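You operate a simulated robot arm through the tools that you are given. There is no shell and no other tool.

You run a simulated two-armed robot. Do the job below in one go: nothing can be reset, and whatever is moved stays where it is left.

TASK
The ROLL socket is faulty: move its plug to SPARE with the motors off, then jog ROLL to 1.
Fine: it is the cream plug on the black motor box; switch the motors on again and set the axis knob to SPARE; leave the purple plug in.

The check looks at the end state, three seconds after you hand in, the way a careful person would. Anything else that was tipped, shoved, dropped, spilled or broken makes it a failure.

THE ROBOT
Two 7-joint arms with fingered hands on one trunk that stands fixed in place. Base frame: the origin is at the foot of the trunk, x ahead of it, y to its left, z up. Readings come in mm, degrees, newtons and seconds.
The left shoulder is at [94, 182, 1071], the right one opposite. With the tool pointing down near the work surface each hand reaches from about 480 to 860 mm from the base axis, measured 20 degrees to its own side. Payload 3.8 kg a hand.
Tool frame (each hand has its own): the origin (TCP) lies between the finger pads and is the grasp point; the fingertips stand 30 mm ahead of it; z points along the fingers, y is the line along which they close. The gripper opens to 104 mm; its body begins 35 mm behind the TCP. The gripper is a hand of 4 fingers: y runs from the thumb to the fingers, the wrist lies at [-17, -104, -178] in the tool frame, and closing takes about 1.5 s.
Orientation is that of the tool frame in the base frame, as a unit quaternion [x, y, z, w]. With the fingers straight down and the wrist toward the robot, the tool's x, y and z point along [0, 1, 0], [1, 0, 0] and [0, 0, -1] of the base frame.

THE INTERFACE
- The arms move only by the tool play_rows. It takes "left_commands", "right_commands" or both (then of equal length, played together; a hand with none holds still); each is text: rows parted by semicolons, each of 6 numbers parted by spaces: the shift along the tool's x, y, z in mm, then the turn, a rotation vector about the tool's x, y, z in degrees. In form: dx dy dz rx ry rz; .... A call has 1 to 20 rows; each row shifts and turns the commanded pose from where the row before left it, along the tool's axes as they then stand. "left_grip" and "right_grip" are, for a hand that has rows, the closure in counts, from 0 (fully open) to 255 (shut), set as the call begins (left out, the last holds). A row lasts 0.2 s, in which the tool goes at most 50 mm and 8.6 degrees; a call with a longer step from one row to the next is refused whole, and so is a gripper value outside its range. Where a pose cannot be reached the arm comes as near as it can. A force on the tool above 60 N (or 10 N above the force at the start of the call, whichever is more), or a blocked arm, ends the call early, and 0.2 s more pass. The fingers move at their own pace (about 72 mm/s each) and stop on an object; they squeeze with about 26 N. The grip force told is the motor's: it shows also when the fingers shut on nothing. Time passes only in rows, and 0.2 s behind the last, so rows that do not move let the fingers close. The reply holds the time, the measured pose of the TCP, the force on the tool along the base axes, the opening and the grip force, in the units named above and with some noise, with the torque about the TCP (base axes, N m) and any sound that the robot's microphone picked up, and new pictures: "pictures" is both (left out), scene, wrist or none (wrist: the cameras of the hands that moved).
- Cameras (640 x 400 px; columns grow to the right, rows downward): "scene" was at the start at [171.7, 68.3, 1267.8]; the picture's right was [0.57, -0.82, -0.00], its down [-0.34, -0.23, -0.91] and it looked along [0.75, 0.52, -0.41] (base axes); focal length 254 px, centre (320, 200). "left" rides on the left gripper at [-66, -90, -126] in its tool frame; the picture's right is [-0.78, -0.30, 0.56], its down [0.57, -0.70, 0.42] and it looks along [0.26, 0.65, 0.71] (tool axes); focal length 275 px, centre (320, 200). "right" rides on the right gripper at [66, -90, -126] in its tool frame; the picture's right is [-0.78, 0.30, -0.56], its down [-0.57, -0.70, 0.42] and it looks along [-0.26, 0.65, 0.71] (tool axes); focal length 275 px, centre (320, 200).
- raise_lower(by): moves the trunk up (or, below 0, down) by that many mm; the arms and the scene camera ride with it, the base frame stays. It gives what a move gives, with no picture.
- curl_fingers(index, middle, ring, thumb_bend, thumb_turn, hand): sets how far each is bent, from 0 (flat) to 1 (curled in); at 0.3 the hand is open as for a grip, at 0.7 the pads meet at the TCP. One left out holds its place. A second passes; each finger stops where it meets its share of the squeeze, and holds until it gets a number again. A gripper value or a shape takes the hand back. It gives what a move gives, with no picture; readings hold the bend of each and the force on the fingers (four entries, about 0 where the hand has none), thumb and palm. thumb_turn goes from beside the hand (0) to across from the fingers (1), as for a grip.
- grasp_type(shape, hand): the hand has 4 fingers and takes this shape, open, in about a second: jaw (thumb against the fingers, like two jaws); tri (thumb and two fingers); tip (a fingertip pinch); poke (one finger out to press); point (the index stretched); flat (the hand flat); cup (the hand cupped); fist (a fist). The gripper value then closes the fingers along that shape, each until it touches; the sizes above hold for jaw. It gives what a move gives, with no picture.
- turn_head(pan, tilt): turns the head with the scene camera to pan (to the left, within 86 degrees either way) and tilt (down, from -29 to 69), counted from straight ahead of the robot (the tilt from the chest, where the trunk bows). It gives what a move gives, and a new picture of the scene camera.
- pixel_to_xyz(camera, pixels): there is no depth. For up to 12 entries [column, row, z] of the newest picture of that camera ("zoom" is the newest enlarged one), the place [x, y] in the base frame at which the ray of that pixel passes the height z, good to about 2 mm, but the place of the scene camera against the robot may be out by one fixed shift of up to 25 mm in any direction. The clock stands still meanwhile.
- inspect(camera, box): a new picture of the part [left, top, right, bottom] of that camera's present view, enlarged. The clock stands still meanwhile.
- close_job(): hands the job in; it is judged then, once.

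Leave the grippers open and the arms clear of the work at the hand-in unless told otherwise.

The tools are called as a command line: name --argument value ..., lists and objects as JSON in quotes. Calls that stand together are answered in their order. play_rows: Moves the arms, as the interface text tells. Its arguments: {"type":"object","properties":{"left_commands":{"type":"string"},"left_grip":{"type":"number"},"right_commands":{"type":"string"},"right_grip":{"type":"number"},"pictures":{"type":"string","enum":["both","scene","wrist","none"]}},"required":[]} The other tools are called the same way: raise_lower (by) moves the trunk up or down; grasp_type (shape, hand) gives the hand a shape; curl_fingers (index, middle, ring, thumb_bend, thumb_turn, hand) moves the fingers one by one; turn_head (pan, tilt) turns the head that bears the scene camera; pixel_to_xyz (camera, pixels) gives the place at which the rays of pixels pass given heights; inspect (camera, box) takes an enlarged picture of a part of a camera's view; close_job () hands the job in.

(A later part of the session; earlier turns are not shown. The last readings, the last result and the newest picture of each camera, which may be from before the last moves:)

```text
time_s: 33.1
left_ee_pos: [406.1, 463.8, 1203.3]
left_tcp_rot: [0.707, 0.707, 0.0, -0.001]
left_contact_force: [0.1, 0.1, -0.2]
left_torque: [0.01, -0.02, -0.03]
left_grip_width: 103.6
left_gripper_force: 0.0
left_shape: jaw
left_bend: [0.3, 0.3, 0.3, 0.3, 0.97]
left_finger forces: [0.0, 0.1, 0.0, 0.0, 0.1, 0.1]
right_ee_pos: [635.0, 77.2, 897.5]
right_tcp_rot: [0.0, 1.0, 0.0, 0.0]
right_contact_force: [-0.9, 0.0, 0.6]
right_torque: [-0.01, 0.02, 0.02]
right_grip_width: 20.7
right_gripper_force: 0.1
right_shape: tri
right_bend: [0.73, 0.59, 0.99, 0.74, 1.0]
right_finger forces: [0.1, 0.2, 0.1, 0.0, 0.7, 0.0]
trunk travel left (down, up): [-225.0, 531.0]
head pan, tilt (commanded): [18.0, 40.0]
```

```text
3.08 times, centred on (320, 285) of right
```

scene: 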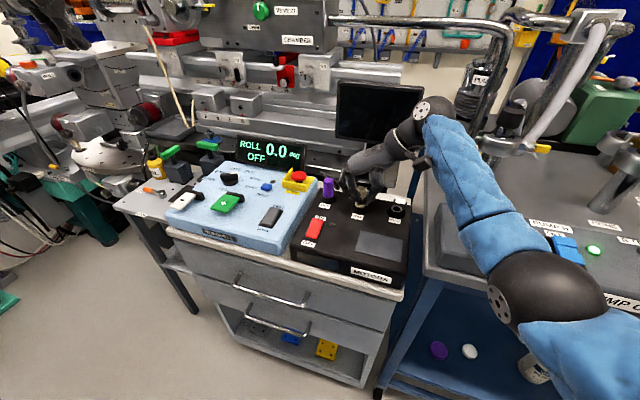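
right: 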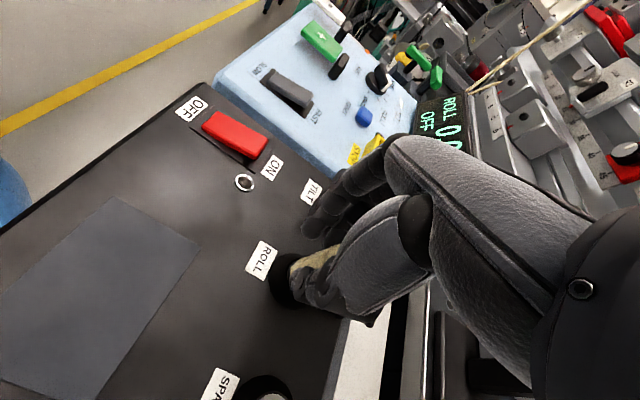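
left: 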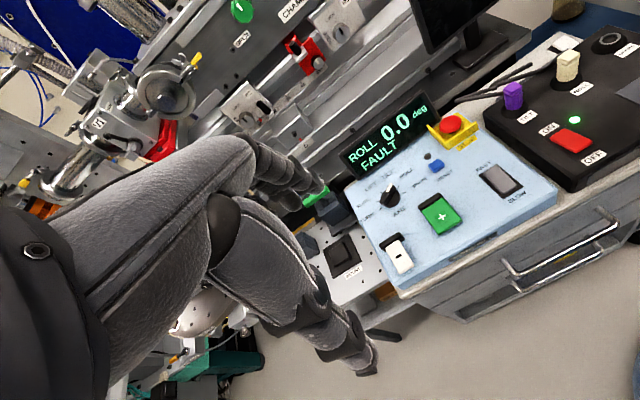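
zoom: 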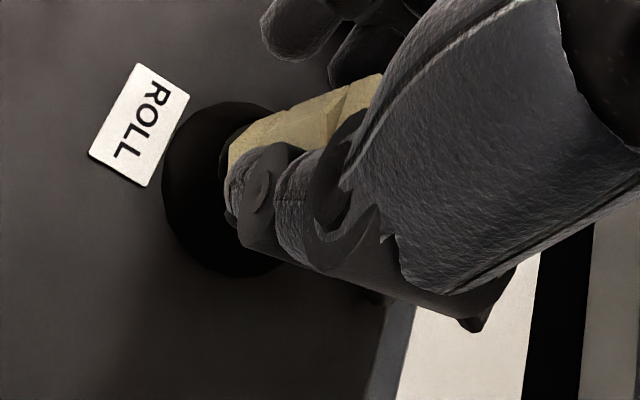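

The plug popped back upright into its socket. By my measurements the plug centre is at about (643, 75), so the grip was roughly 5 mm too far forward. I'll open to 56 mm, move 5 mm in +x, go down to z≈889 and look again.

play_rows --right_commands "0 0 0 0 0 0; 0 0 0 0 0 0; 0 0 0 0 0 0; -5 0 0 0 0 0; 0 0 4 0 0 0; 0 0 4 0 0 0; 0 0 0 0 0 0" --right_grip 120 --pictures "wrist"

inspect --camera "left" --box '[540, 10, 610, 90]'

inspect --camera "scene" --box '[340, 165, 410, 225]'

inspect --camera "right" --box '[250, 220, 390, 350]'

```text
time_s: 34.7
left_ee_pos: [405.9, 465.0, 1203.4]
left_tcp_rot: [0.707, 0.707, -0.001, 0.0]
left_contact_force: [-0.2, -0.2, -0.7]
left_torque: [-0.01, 0.0, 0.04]
left_grip_width: 103.7
left_gripper_force: 0.0
left_shape: jaw
left_bend: [0.3, 0.3, 0.3, 0.3, 0.97]
left_finger forces: [0.1, 0.0, 0.0, 0.0, 0.0, 0.1]
right_ee_pos: [640.1, 78.2, 888.8]
right_tcp_rot: [0.0, 1.0, 0.0, 0.0]
right_contact_force: [-0.3, -0.1, -0.4]
right_torque: [-0.01, 0.0, -0.02]
right_grip_width: 54.4
right_gripper_force: 0.0
right_shape: tri
right_bend: [0.74, 0.43, 0.99, 0.67, 1.0]
right_finger forces: [0.1, 0.0, 0.0, 0.0, 0.1, 0.0]
trunk travel left (down, up): [-225.0, 531.0]
head pan, tilt (commanded): [18.0, 40.0]
```

right: 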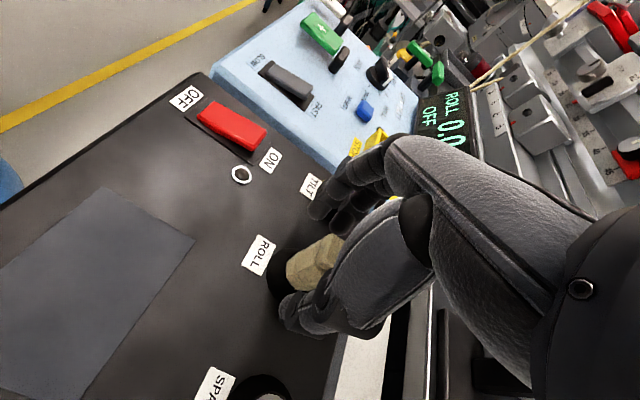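

```text
5.00 times, centred on (575, 50) of left
```

zoom: 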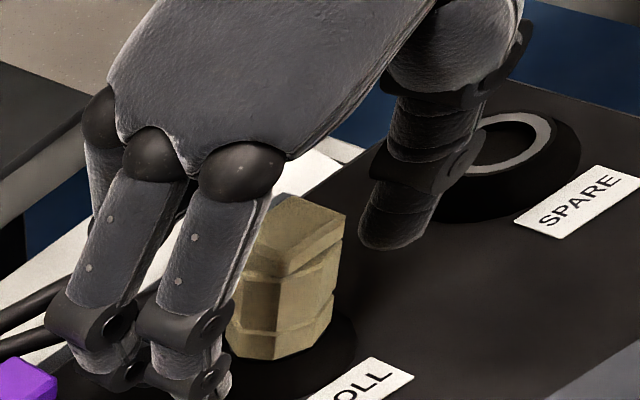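

```text
6.67 times, centred on (375, 195) of scene
```

zoom: 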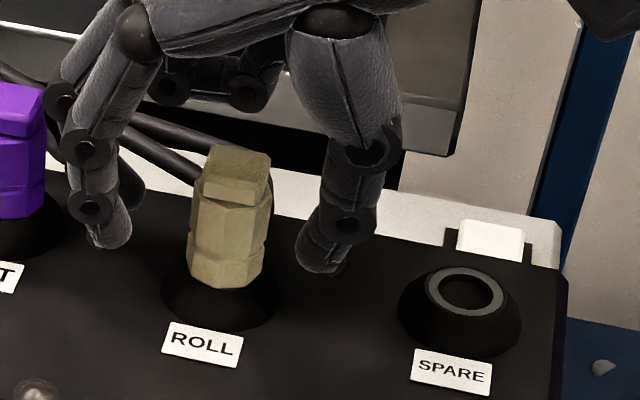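

```text
3.08 times, centred on (320, 285) of right
```

zoom: 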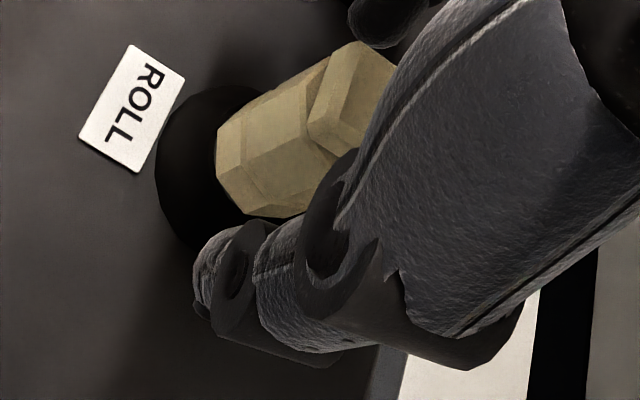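

Now the thumb is level with the plug's centre in x. The hand sits about 3 mm left of centre, so I'll shift it 3 mm in -y and close.

play_rows --right_commands "0 -3 0 0 0 0; 0 0 0 0 0 0; 0 0 0 0 0 0; 0 0 0 0 0 0; 0 0 0 0 0 0; 0 0 0 0 0 0; 0 0 0 0 0 0; 0 0 0 0 0 0" --right_grip 255 --pictures "wrist"

inspect --camera "left" --box '[540, 10, 610, 90]'

inspect --camera "scene" --box '[340, 165, 410, 225]'

inspect --camera "right" --box '[250, 220, 390, 350]'

```text
time_s: 36.5
left_ee_pos: [405.8, 463.3, 1203.8]
left_tcp_rot: [0.707, 0.707, 0.0, 0.0]
left_contact_force: [0.3, 0.6, -0.4]
left_torque: [0.03, -0.02, -0.02]
left_grip_width: 103.9
left_gripper_force: 0.1
left_shape: jaw
left_bend: [0.3, 0.3, 0.3, 0.3, 0.97]
left_finger forces: [0.0, 0.0, 0.0, 0.0, 0.0, 0.1]
right_ee_pos: [639.0, 75.6, 888.2]
right_tcp_rot: [0.0, 1.0, 0.0, 0.0]
right_contact_force: [-0.1, -0.2, -1.0]
right_torque: [-0.03, 0.01, -0.01]
right_grip_width: 16.9
right_gripper_force: 25.7
right_shape: tri
right_bend: [0.72, 0.59, 1.0, 0.75, 1.0]
right_finger forces: [9.5, 12.2, 0.1, 0.1, 22.0, 0.1]
trunk travel left (down, up): [-225.0, 531.0]
head pan, tilt (commanded): [18.0, 40.0]
```

right: 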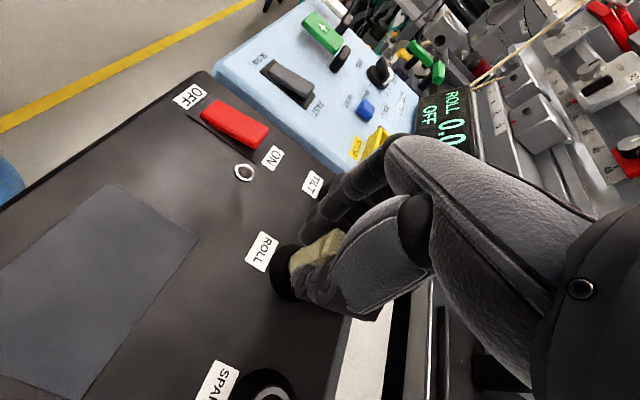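

```text
5.00 times, centred on (575, 50) of left
```

zoom: 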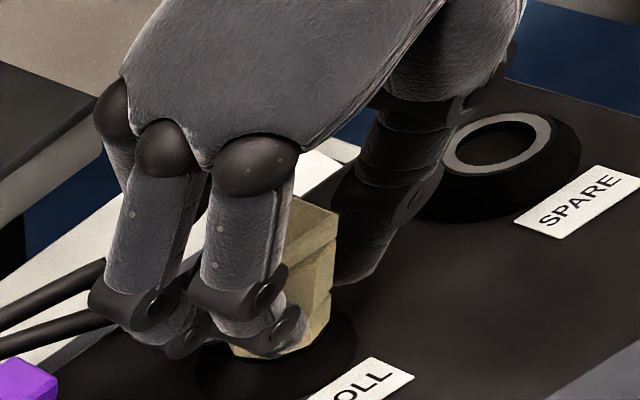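

```text
6.67 times, centred on (375, 195) of scene
```

zoom: 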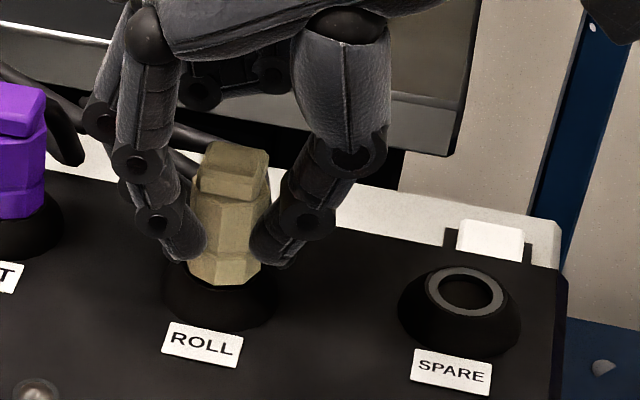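

```text
3.08 times, centred on (320, 285) of right
```

zoom: 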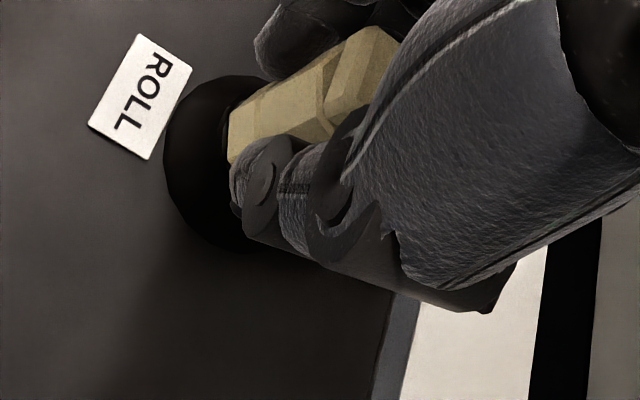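

The grip is symmetric with the plug upright: thumb 22 N, index 9.5 N, middle 12 N. I'll pull straight up 6 mm slowly and check.

play_rows --right_commands "0 0 -1.5 0 0 0; 0 0 -1.5 0 0 0; 0 0 -1.5 0 0 0; 0 0 -1.5 0 0 0; 0 0 0 0 0 0" --pictures "wrist"

inspect --camera "scene" --box '[340, 165, 410, 225]'

inspect --camera "left" --box '[540, 10, 610, 90]'

```text
time_s: 37.7
left_ee_pos: [407.2, 464.4, 1203.4]
left_tcp_rot: [0.707, 0.707, -0.001, -0.001]
left_contact_force: [0.6, -0.7, 0.3]
left_torque: [-0.02, 0.02, 0.0]
left_grip_width: 103.2
left_gripper_force: 0.1
left_shape: jaw
left_bend: [0.3, 0.3, 0.3, 0.3, 0.97]
left_finger forces: [0.1, 0.0, 0.0, 0.0, 0.0, 0.0]
right_ee_pos: [640.9, 75.7, 893.7]
right_tcp_rot: [0.0, 1.0, 0.0, -0.003]
right_contact_force: [0.1, -0.4, -10.5]
right_torque: [-0.03, 0.06, -0.02]
right_grip_width: 16.8
right_gripper_force: 26.2
right_shape: tri
right_bend: [0.72, 0.6, 1.0, 0.75, 1.0]
right_finger forces: [9.5, 11.8, 0.0, 0.0, 20.7, 0.0]
trunk travel left (down, up): [-225.0, 531.0]
head pan, tilt (commanded): [18.0, 40.0]
```

right: 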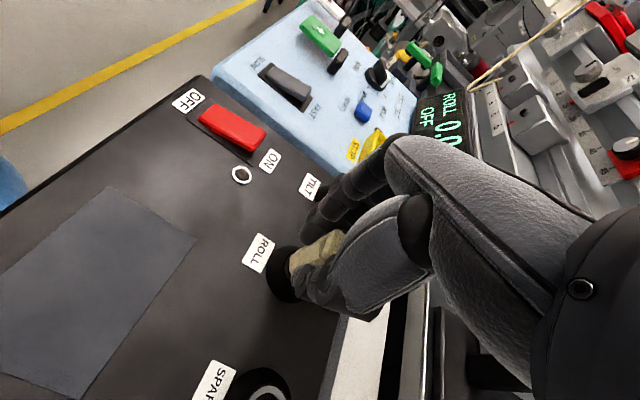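

```text
6.67 times, centred on (375, 195) of scene
```

zoom: 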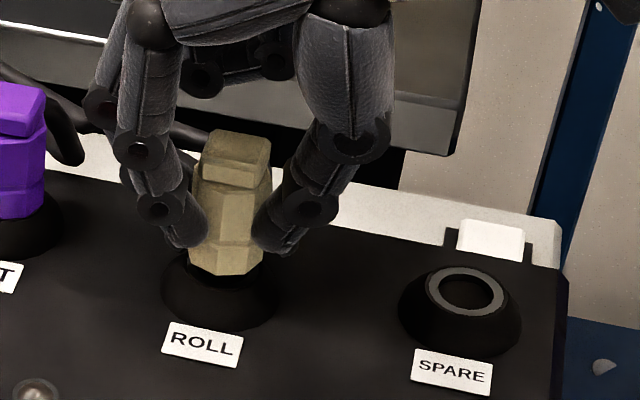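

```text
5.00 times, centred on (575, 50) of left
```

zoom: 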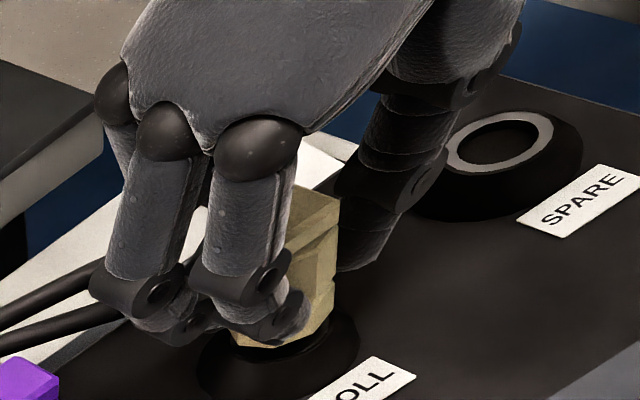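

The plug is rising upright with the hand against about 10 N. I'll keep pulling up slowly.

play_rows --right_commands "0 0 -2 0 0 0; 0 0 -2 0 0 0; 0 0 -2 0 0 0; 0 0 -2 0 0 0; 0 0 0 0 0 0" --pictures "wrist"

inspect --camera "scene" --box '[340, 165, 410, 225]'

inspect --camera "left" --box '[540, 10, 610, 90]'

```text
time_s: 38.9
left_ee_pos: [405.3, 464.4, 1203.4]
left_tcp_rot: [0.707, 0.707, 0.0, 0.001]
left_contact_force: [-0.5, 0.3, -0.2]
left_torque: [0.01, 0.01, -0.01]
left_grip_width: 103.5
left_gripper_force: 0.1
left_shape: jaw
left_bend: [0.3, 0.3, 0.3, 0.3, 0.97]
left_finger forces: [0.0, 0.0, 0.0, 0.1, 0.1, 0.1]
right_ee_pos: [639.8, 74.3, 902.7]
right_tcp_rot: [0.0, 1.0, 0.0, -0.001]
right_contact_force: [0.2, 0.1, -0.4]
right_torque: [0.03, -0.01, 0.01]
right_grip_width: 16.8
right_gripper_force: 25.8
right_shape: tri
right_bend: [0.72, 0.6, 1.0, 0.75, 1.0]
right_finger forces: [9.7, 12.6, 0.0, 0.0, 21.8, 0.0]
trunk travel left (down, up): [-225.0, 531.0]
head pan, tilt (commanded): [18.0, 40.0]
```

right: 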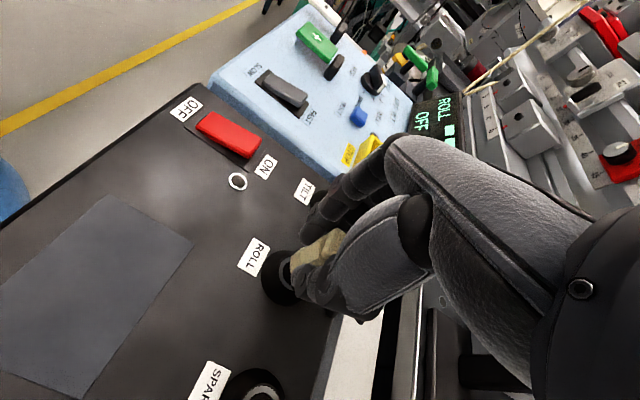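

```text
6.67 times, centred on (375, 195) of scene
```

zoom: 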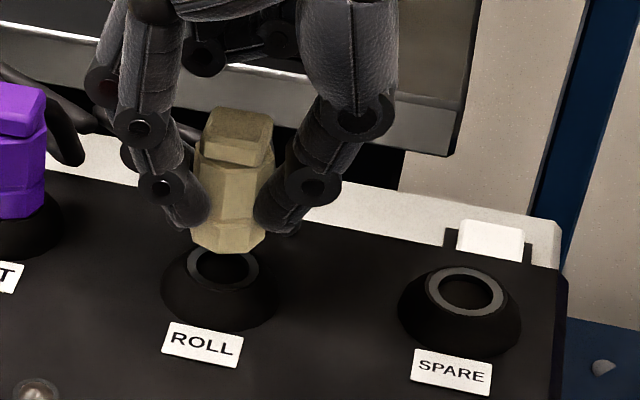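

```text
5.00 times, centred on (575, 50) of left
```

zoom: 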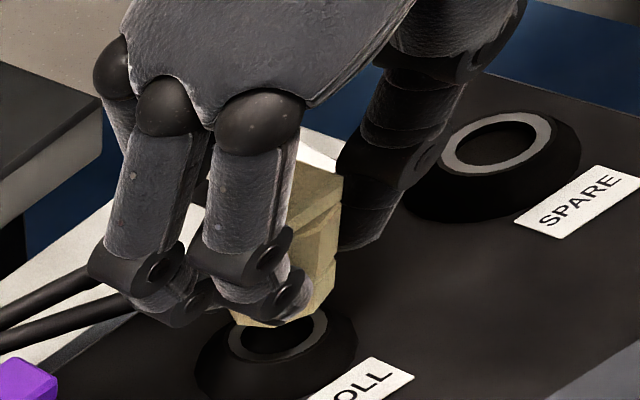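

The plug is out of the socket, and both the ROLL and SPARE rings are visible. I'll measure the offset between the two rings from each camera, so I can move the plug by exactly that amount.

pixel_to_xyz --camera "scene" --pixels '[[360.5, 205.2, 850], [360.5, 205.2, 850], [360.5, 205.2, 850], [396.7, 208.9, 850], [396.7, 208.9, 850], [396.7, 208.9, 850]]'

pixel_to_xyz --camera "left" --pixels '[[566.6, 76.6, 850], [566.6, 76.6, 850], [566.6, 76.6, 850], [610.4, 38.4, 850], [610.4, 38.4, 850], [610.4, 38.4, 850]]'

inspect --camera "scene" --box '[345, 180, 415, 225]'

inspect --camera "left" --box '[550, 10, 630, 100]'

inspect --camera "right" --box '[200, 220, 380, 400]'

```text
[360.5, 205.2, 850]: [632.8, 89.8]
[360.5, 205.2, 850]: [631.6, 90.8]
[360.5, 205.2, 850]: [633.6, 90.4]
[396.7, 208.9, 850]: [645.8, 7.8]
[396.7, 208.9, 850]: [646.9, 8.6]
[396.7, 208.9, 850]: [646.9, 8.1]
```

```text
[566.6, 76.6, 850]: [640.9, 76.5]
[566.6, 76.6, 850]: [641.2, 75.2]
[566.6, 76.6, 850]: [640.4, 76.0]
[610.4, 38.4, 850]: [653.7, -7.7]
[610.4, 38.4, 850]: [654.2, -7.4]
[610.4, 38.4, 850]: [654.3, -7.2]
```

```text
8.89 times, centred on (380, 202) of scene
```

zoom: 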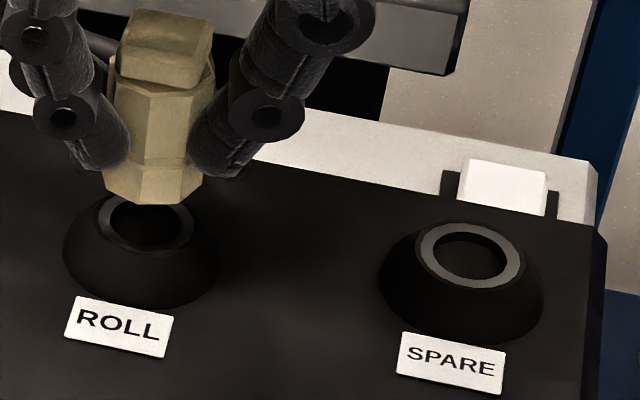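

```text
4.44 times, centred on (590, 55) of left
```

zoom: 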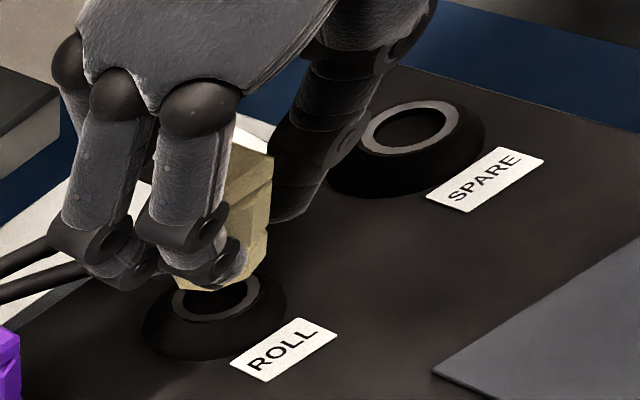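

```text
2.22 times, centred on (290, 310) of right
```

zoom: 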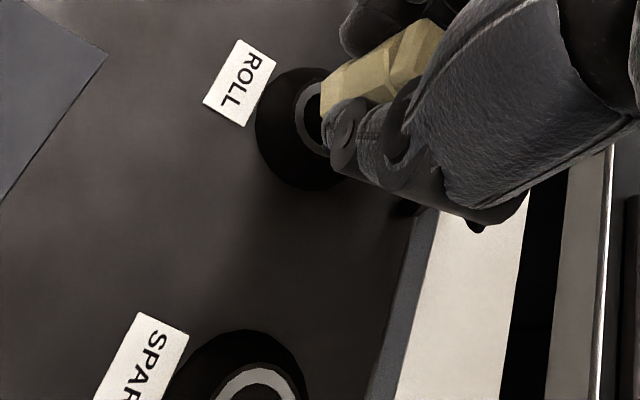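

I'll zoom in further on each ring to pin down the centres.

inspect --camera "scene" --box '[346, 194, 378, 214]'

inspect --camera "scene" --box '[381, 198, 413, 218]'

inspect --camera "left" --box '[550, 66, 582, 86]'

inspect --camera "left" --box '[594, 28, 626, 48]'

```text
16.00 times, centred on (362, 204) of scene
```

zoom: 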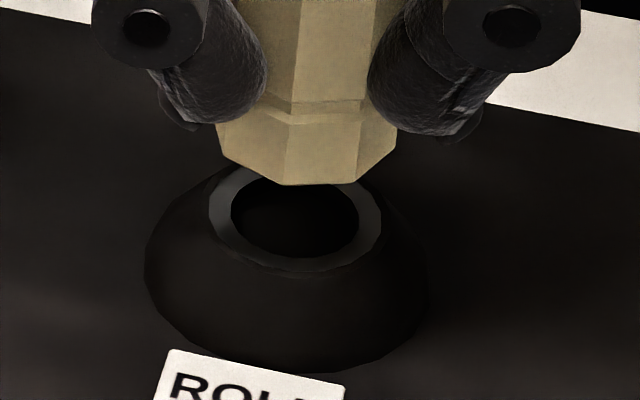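

```text
16.00 times, centred on (397, 208) of scene
```

zoom: 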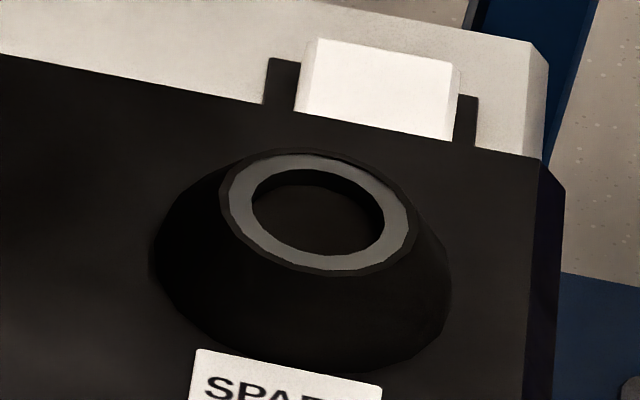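

```text
16.00 times, centred on (566, 76) of left
```

zoom: 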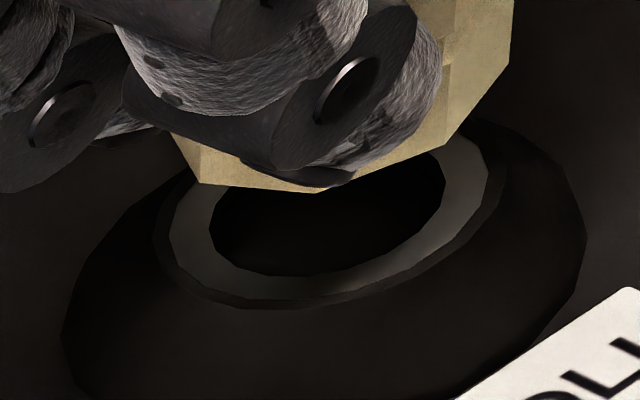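

```text
16.00 times, centred on (610, 38) of left
```

zoom: 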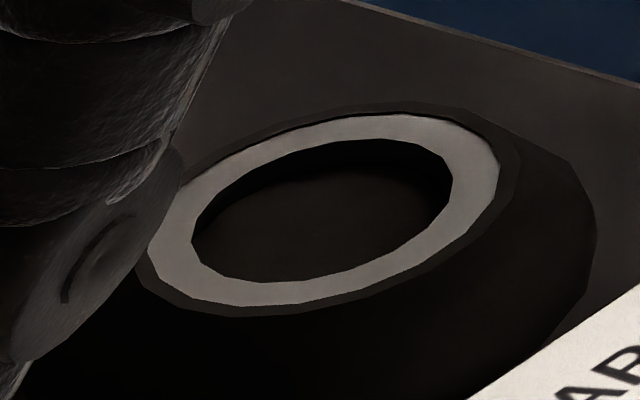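

The ring-to-ring shift comes out as (+13.5, -82.5) mm, and both cameras agree within about 1 mm. I'll lift 25 mm and carry the plug over by exactly that.

play_rows --right_commands "0 0 -8 0 0 0; 0 0 -8 0 0 0; 0 0 -9 0 0 0; -2.25 -13.75 0 0 0 0; -2.25 -13.75 0 0 0 0; -2.25 -13.75 0 0 0 0; -2.25 -13.75 0 0 0 0; -2.25 -13.75 0 0 0 0; -2.25 -13.75 0 0 0 0; 0 0 0 0 0 0; 0 0 0 0 0 0" --pictures "both"

inspect --camera "scene" --box '[345, 160, 425, 225]'

inspect --camera "left" --box '[550, 0, 640, 80]'

inspect --camera "right" --box '[220, 200, 400, 360]'

```text
time_s: 41.3
left_ee_pos: [406.2, 464.4, 1203.0]
left_tcp_rot: [0.707, 0.707, 0.0, 0.0]
left_contact_force: [1.0, -0.6, 0.4]
left_torque: [-0.01, 0.01, -0.01]
left_grip_width: 103.6
left_gripper_force: 0.1
left_shape: jaw
left_bend: [0.3, 0.3, 0.3, 0.3, 0.97]
left_finger forces: [0.0, 0.0, 0.0, 0.1, 0.0, 0.0]
right_ee_pos: [652.7, -9.2, 929.1]
right_tcp_rot: [0.001, 1.0, 0.0, -0.001]
right_contact_force: [-0.4, 0.1, -1.4]
right_torque: [0.0, 0.02, 0.0]
right_grip_width: 16.9
right_gripper_force: 26.1
right_shape: tri
right_bend: [0.72, 0.6, 1.0, 0.75, 1.0]
right_finger forces: [9.8, 12.8, 0.1, 0.1, 21.8, 0.1]
trunk travel left (down, up): [-225.0, 531.0]
head pan, tilt (commanded): [18.0, 40.0]
```

scene: 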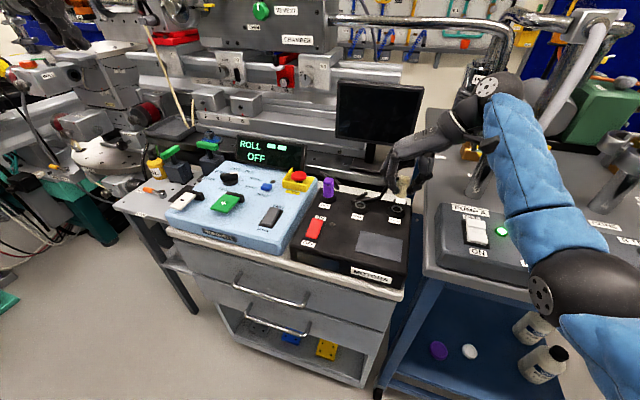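
right: 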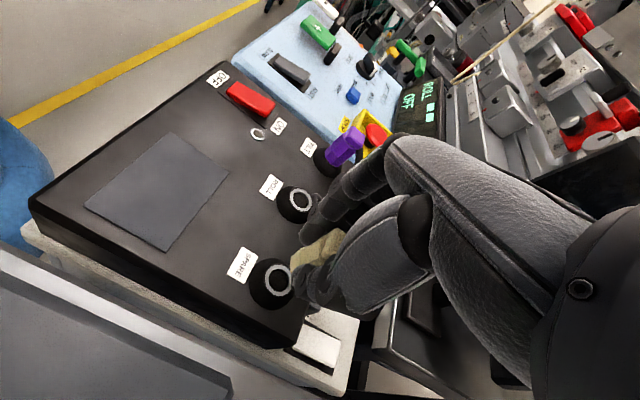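

```text
6.15 times, centred on (385, 192) of scene
```

zoom: 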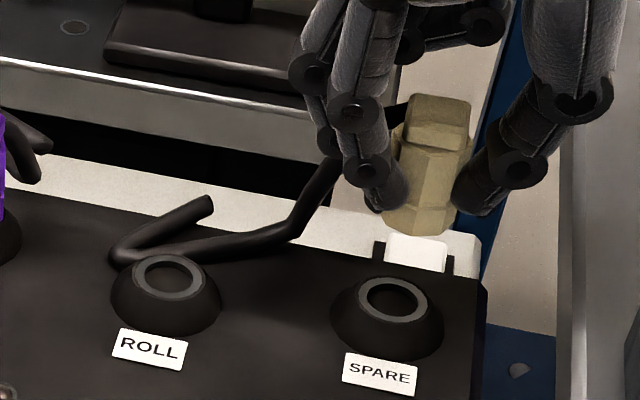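

```text
5.00 times, centred on (595, 40) of left
```

zoom: 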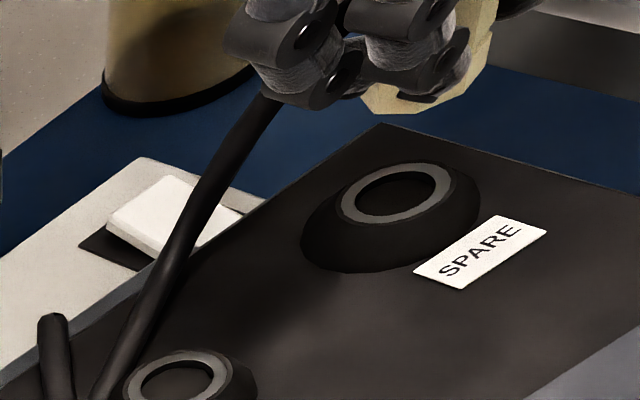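

```text
2.50 times, centred on (310, 280) of right
```

zoom: 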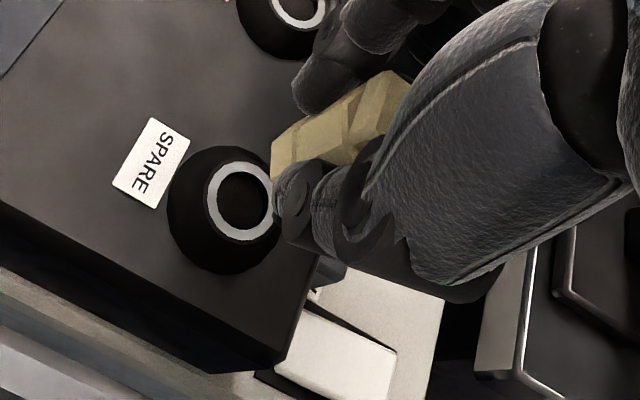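

The plug hangs upright above SPARE, and the display shows "-- --", meaning ROLL is unplugged. I'll lower 22 mm to just above the ring and check the alignment from all three cameras.

play_rows --right_commands "0 0 6 0 0 0; 0 0 6 0 0 0; 0 0 5 0 0 0; 0 0 5 0 0 0; 0 0 0 0 0 0; 0 0 0 0 0 0" --pictures "wrist"

inspect --camera "scene" --box '[375, 180, 425, 220]'

inspect --camera "left" --box '[580, 10, 640, 60]'

inspect --camera "right" --box '[240, 210, 380, 330]'

```text
time_s: 42.7
left_ee_pos: [405.8, 464.4, 1202.4]
left_tcp_rot: [0.707, 0.707, 0.0, 0.0]
left_contact_force: [0.3, -0.8, -1.0]
left_torque: [0.02, 0.01, -0.03]
left_grip_width: 103.7
left_gripper_force: 0.1
left_shape: jaw
left_bend: [0.3, 0.3, 0.3, 0.3, 0.97]
left_finger forces: [0.0, 0.0, 0.1, 0.0, 0.0, 0.0]
right_ee_pos: [652.1, -8.3, 905.8]
right_tcp_rot: [0.0, 1.0, 0.0, 0.0]
right_contact_force: [-0.4, 0.0, -0.3]
right_torque: [0.02, -0.03, 0.03]
right_grip_width: 16.7
right_gripper_force: 26.3
right_shape: tri
right_bend: [0.72, 0.6, 1.0, 0.75, 1.0]
right_finger forces: [9.9, 13.0, 0.1, 0.1, 21.7, 0.0]
trunk travel left (down, up): [-225.0, 531.0]
head pan, tilt (commanded): [18.0, 40.0]
```

right: 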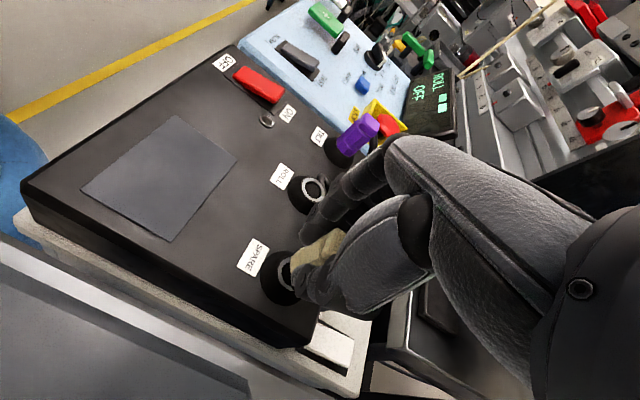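

```text
10.00 times, centred on (400, 200) of scene
```

zoom: 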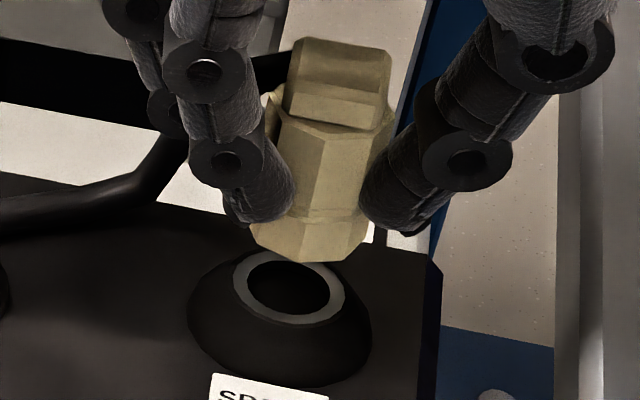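

```text
8.00 times, centred on (610, 35) of left
```

zoom: 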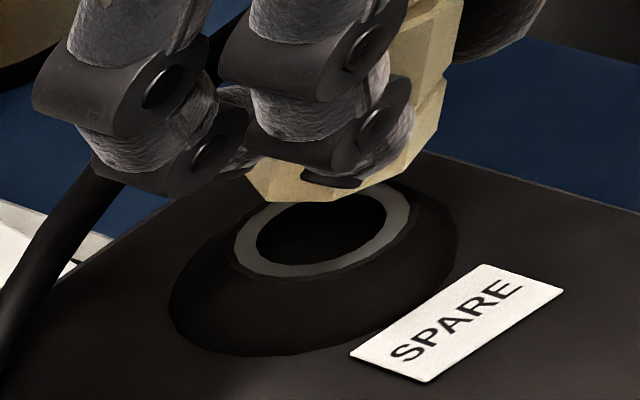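

```text
3.33 times, centred on (310, 270) of right
```

zoom: 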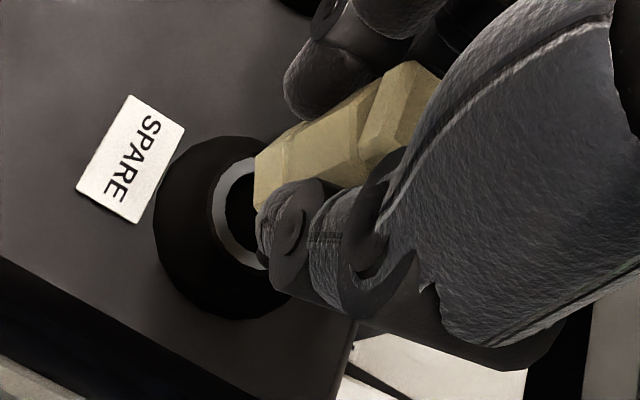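

The plug is a few mm above the SPARE ring and aligned to within about 1 mm. It looks slightly right of and short of centre, so I'll nudge it by (+0.8, +0.7) mm and lower gently while watching the force.

play_rows --right_commands "-0.8 0.7 0 0 0 0; 0 0 2 0 0 0; 0 0 2 0 0 0; 0 0 1.5 0 0 0; 0 0 1.5 0 0 0; 0 0 0 0 0 0" --pictures "wrist"

inspect --camera "scene" --box '[375, 180, 425, 220]'

inspect --camera "left" --box '[580, 10, 640, 60]'

```text
time_s: 44.1
left_ee_pos: [406.0, 465.5, 1203.1]
left_tcp_rot: [0.707, 0.707, -0.001, -0.001]
left_contact_force: [0.2, 0.5, -0.8]
left_torque: [-0.03, -0.02, 0.01]
left_grip_width: 103.5
left_gripper_force: 0.1
left_shape: jaw
left_bend: [0.3, 0.3, 0.3, 0.3, 0.97]
left_finger forces: [0.0, 0.0, 0.0, 0.1, 0.1, 0.1]
right_ee_pos: [654.7, -6.9, 898.7]
right_tcp_rot: [0.0, 1.0, 0.0, 0.0]
right_contact_force: [0.2, 0.0, -0.1]
right_torque: [-0.01, 0.0, 0.01]
right_grip_width: 16.9
right_gripper_force: 26.8
right_shape: tri
right_bend: [0.72, 0.6, 1.0, 0.75, 1.0]
right_finger forces: [9.8, 12.9, 0.0, 0.0, 21.7, 0.0]
trunk travel left (down, up): [-225.0, 531.0]
head pan, tilt (commanded): [18.0, 40.0]
```

right: 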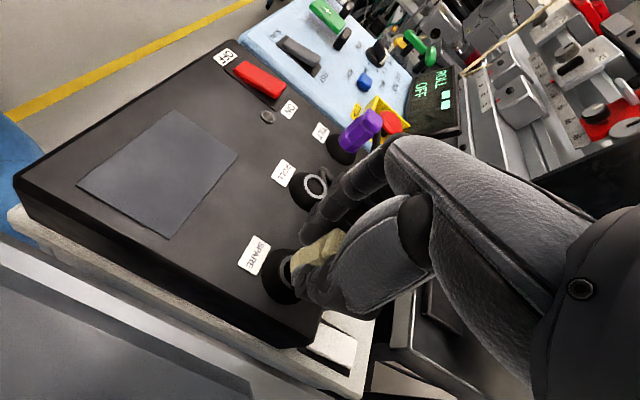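

```text
10.00 times, centred on (400, 200) of scene
```

zoom: 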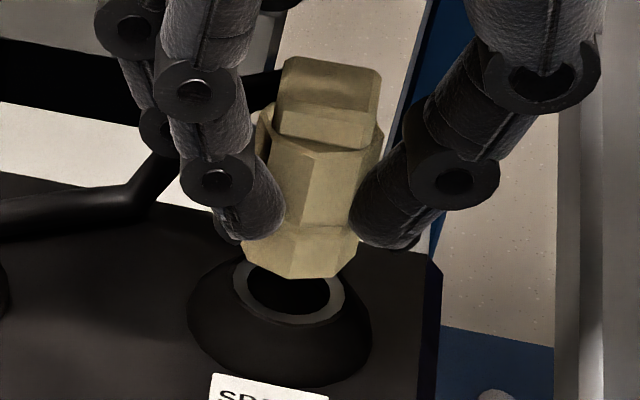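

```text
8.00 times, centred on (610, 35) of left
```

zoom: 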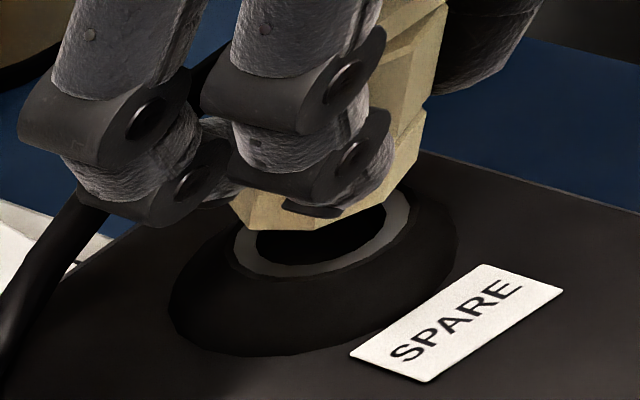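

Alignment is good, though x may be about 0.7 mm too far. I'll nudge that back and keep lowering towards the seated height of z≈888.5, watching for insertion force.

play_rows --right_commands "0.7 0 0 0 0 0; 0 0 1.5 0 0 0; 0 0 1.5 0 0 0; 0 0 1.5 0 0 0; 0 0 1 0 0 0; 0 0 0 0 0 0" --pictures "wrist"

inspect --camera "scene" --box '[375, 180, 425, 220]'

inspect --camera "left" --box '[580, 10, 640, 60]'

```text
time_s: 45.5
left_ee_pos: [405.6, 464.1, 1202.7]
left_tcp_rot: [0.707, 0.707, 0.0, -0.001]
left_contact_force: [0.2, -0.3, 0.7]
left_torque: [-0.04, -0.02, -0.01]
left_grip_width: 103.7
left_gripper_force: 0.0
left_shape: jaw
left_bend: [0.3, 0.3, 0.3, 0.3, 0.97]
left_finger forces: [0.1, 0.0, 0.0, 0.0, 0.0, 0.0]
right_ee_pos: [653.8, -7.2, 893.7]
right_tcp_rot: [0.0, 1.0, -0.001, 0.0]
right_contact_force: [0.2, 0.8, 0.0]
right_torque: [0.02, 0.01, 0.0]
right_grip_width: 16.9
right_gripper_force: 26.5
right_shape: tri
right_bend: [0.72, 0.6, 1.0, 0.75, 1.0]
right_finger forces: [9.7, 13.0, 0.0, 0.1, 21.7, 0.0]
trunk travel left (down, up): [-225.0, 531.0]
head pan, tilt (commanded): [18.0, 40.0]
```

right: 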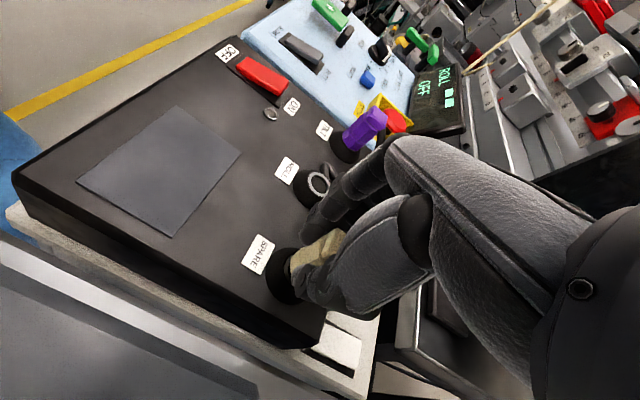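

```text
10.00 times, centred on (400, 200) of scene
```

zoom: 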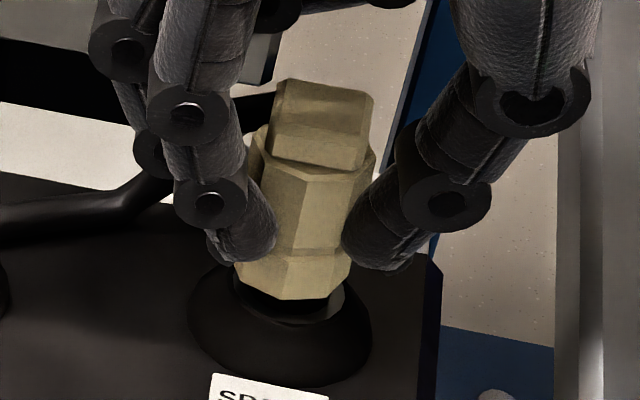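

```text
8.00 times, centred on (610, 35) of left
```

zoom: 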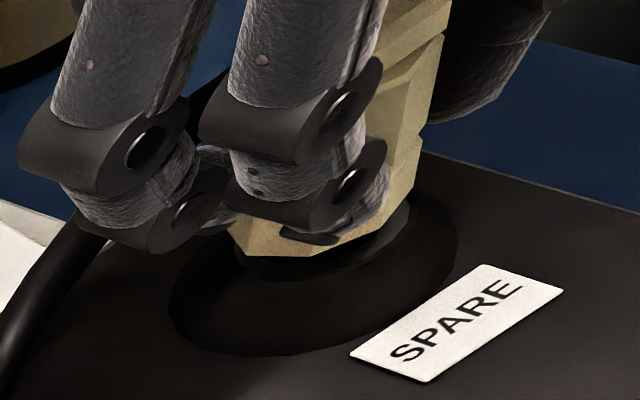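

The plug is centred over the ring, about 5 mm above its seat, with no side force. I'll press it the rest of the way down.

play_rows --right_commands "0 0 1.5 0 0 0; 0 0 1.5 0 0 0; 0 0 1.5 0 0 0; 0 0 1.5 0 0 0; 0 0 0 0 0 0" --pictures "wrist"

inspect --camera "scene" --box '[375, 180, 425, 220]'

inspect --camera "left" --box '[580, 10, 640, 60]'

```text
time_s: 46.7
left_ee_pos: [405.1, 464.1, 1203.5]
left_tcp_rot: [0.707, 0.707, 0.0, 0.0]
left_contact_force: [1.0, 0.3, 0.0]
left_torque: [-0.02, -0.02, -0.01]
left_grip_width: 103.7
left_gripper_force: 0.1
left_shape: jaw
left_bend: [0.3, 0.3, 0.3, 0.3, 0.97]
left_finger forces: [0.1, 0.0, 0.0, 0.1, 0.0, 0.0]
right_ee_pos: [654.2, -7.0, 888.5]
right_tcp_rot: [0.0, 1.0, 0.0, 0.0]
right_contact_force: [-1.0, -1.1, 2.4]
right_torque: [-0.06, 0.02, -0.01]
right_grip_width: 16.8
right_gripper_force: 26.7
right_shape: tri
right_bend: [0.72, 0.6, 1.0, 0.75, 1.0]
right_finger forces: [10.1, 12.7, 0.0, 0.0, 23.3, 0.0]
trunk travel left (down, up): [-225.0, 531.0]
head pan, tilt (commanded): [18.0, 40.0]
```

right: 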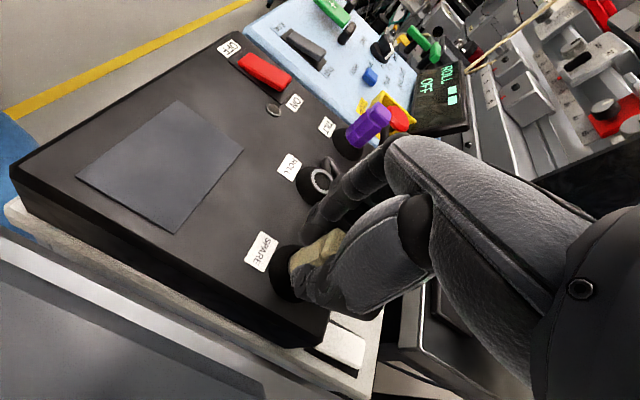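

```text
10.00 times, centred on (400, 200) of scene
```

zoom: 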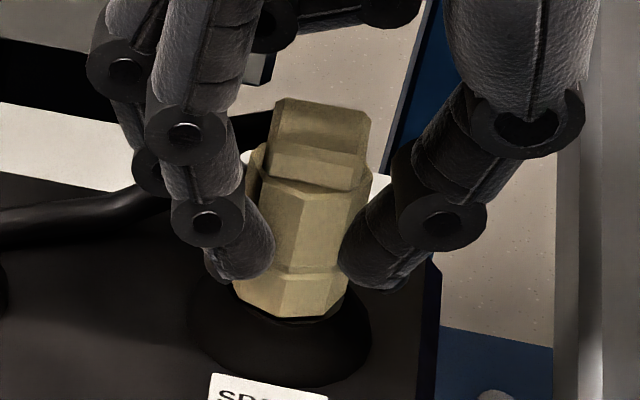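

```text
8.00 times, centred on (610, 35) of left
```

zoom: 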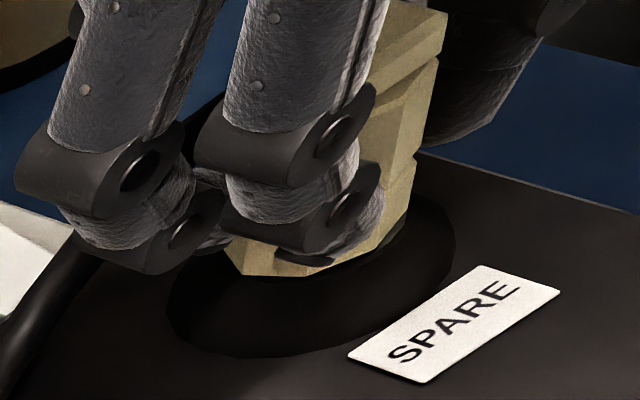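

z=888.5 matches the seated height, with a small upward reaction. I'll press 2 mm more to be sure it's fully home.

play_rows --right_commands "0 0 1 0 0 0; 0 0 1 0 0 0; 0 0 0 0 0 0" --pictures "none"

inspect --camera "scene" --box '[200, 130, 320, 200]'

inspect --camera "scene" --box '[375, 180, 425, 220]'

```text
time_s: 47.5
left_ee_pos: [403.7, 463.4, 1203.8]
left_tcp_rot: [0.707, 0.707, 0.0, 0.0]
left_contact_force: [0.9, 0.6, 0.3]
left_torque: [0.05, 0.02, 0.01]
left_grip_width: 103.5
left_gripper_force: 0.0
left_shape: jaw
left_bend: [0.3, 0.3, 0.3, 0.3, 0.97]
left_finger forces: [0.0, 0.0, 0.0, 0.0, 0.0, 0.0]
right_ee_pos: [652.5, -7.3, 886.1]
right_tcp_rot: [0.0, 1.0, 0.001, 0.002]
right_contact_force: [-0.5, -2.2, 11.8]
right_torque: [-0.03, -0.03, -0.05]
right_grip_width: 17.3
right_gripper_force: 26.0
right_shape: tri
right_bend: [0.72, 0.6, 1.0, 0.75, 1.0]
right_finger forces: [10.6, 14.2, 0.0, 0.0, 25.8, 0.1]
trunk travel left (down, up): [-225.0, 531.0]
head pan, tilt (commanded): [18.0, 40.0]
```

```text
5.33 times, centred on (260, 165) of scene
```

zoom: 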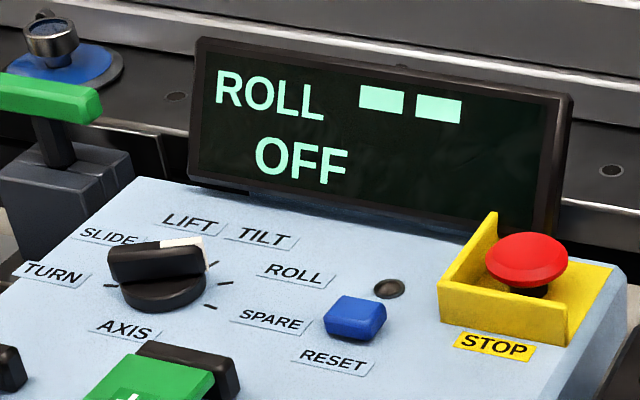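

```text
10.00 times, centred on (400, 200) of scene
```

zoom: 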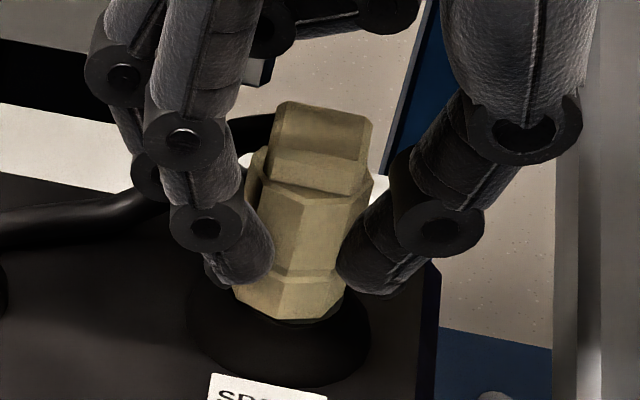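

A firm 12 N reaction confirms the plug is seated in SPARE. I'll open the fingers and then rise straight up.

play_rows --right_commands "0 0 -1.5 0 0 0; 0 0 0 0 0 0; 0 0 0 0 0 0; 0 0 0 0 0 0; 0 0 0 0 0 0" --right_grip 115 --pictures "none"

inspect --camera "scene" --box '[360, 170, 430, 220]'

inspect --camera "left" --box '[560, 0, 640, 60]'

```text
time_s: 48.7
left_ee_pos: [406.4, 465.2, 1203.2]
left_tcp_rot: [0.707, 0.707, 0.0, -0.001]
left_contact_force: [-0.1, 0.9, 0.7]
left_torque: [-0.03, -0.03, -0.01]
left_grip_width: 103.4
left_gripper_force: 0.1
left_shape: jaw
left_bend: [0.3, 0.3, 0.3, 0.3, 0.97]
left_finger forces: [0.0, 0.0, 0.0, 0.1, 0.0, 0.0]
right_ee_pos: [652.9, -7.4, 886.8]
right_tcp_rot: [0.0, 1.0, 0.0, 0.0]
right_contact_force: [-0.7, 0.2, -0.5]
right_torque: [-0.01, -0.03, 0.01]
right_grip_width: 56.4
right_gripper_force: 0.0
right_shape: tri
right_bend: [0.73, 0.43, 0.99, 0.66, 0.99]
right_finger forces: [0.0, 0.0, 0.1, 0.1, 0.0, 0.0]
trunk travel left (down, up): [-225.0, 531.0]
head pan, tilt (commanded): [18.0, 40.0]
```

```text
8.00 times, centred on (395, 195) of scene
```

zoom: 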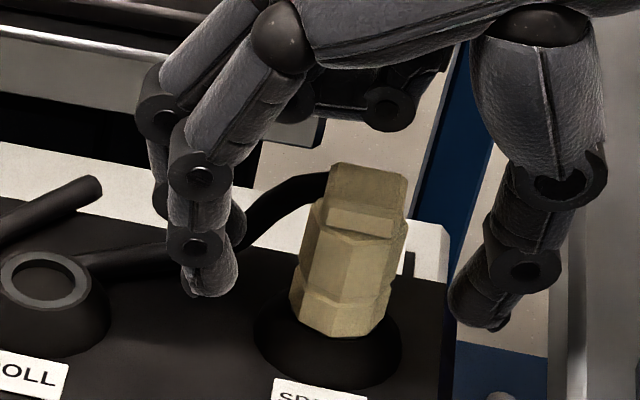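

```text
6.67 times, centred on (600, 30) of left
```

zoom: 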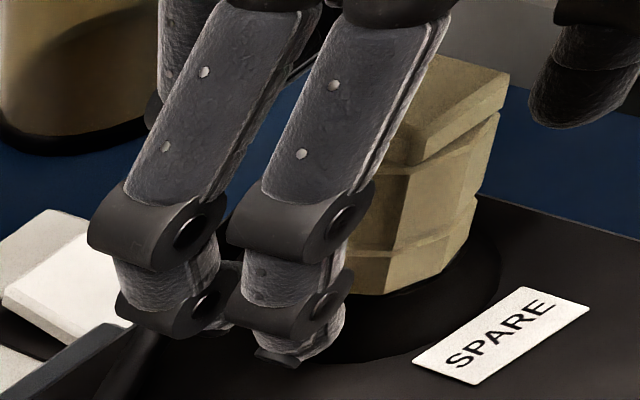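

The plug stands upright in SPARE. I'll rise slowly and check that the middle finger doesn't drag the cable.

play_rows --right_commands "0 0 -5 0 0 0; 0 0 -5 0 0 0; 0 0 -5 0 0 0; 0 0 -5 0 0 0; 0 0 0 0 0 0" --pictures "none"

inspect --camera "scene" --box '[350, 150, 430, 220]'

```text
time_s: 49.9
left_ee_pos: [406.0, 465.6, 1203.5]
left_tcp_rot: [0.707, 0.707, 0.0, 0.0]
left_contact_force: [-0.2, -0.5, -1.0]
left_torque: [-0.01, 0.02, 0.02]
left_grip_width: 103.4
left_gripper_force: 0.0
left_shape: jaw
left_bend: [0.3, 0.3, 0.3, 0.3, 0.97]
left_finger forces: [0.1, 0.0, 0.0, 0.0, 0.0, 0.1]
right_ee_pos: [653.4, -7.8, 907.8]
right_tcp_rot: [0.0, 1.0, 0.0, -0.001]
right_contact_force: [0.7, 0.9, -0.4]
right_torque: [-0.01, 0.0, 0.02]
right_grip_width: 56.7
right_gripper_force: 0.0
right_shape: tri
right_bend: [0.73, 0.43, 0.99, 0.66, 0.99]
right_finger forces: [0.0, 0.0, 0.1, 0.1, 0.0, 0.0]
trunk travel left (down, up): [-225.0, 531.0]
head pan, tilt (commanded): [18.0, 40.0]
```

```text
5.71 times, centred on (390, 185) of scene
```

zoom: 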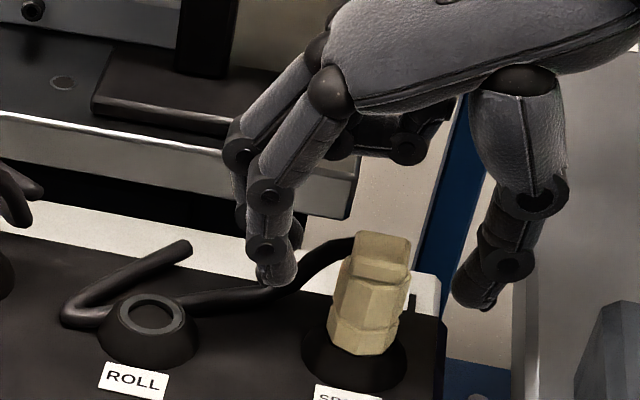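

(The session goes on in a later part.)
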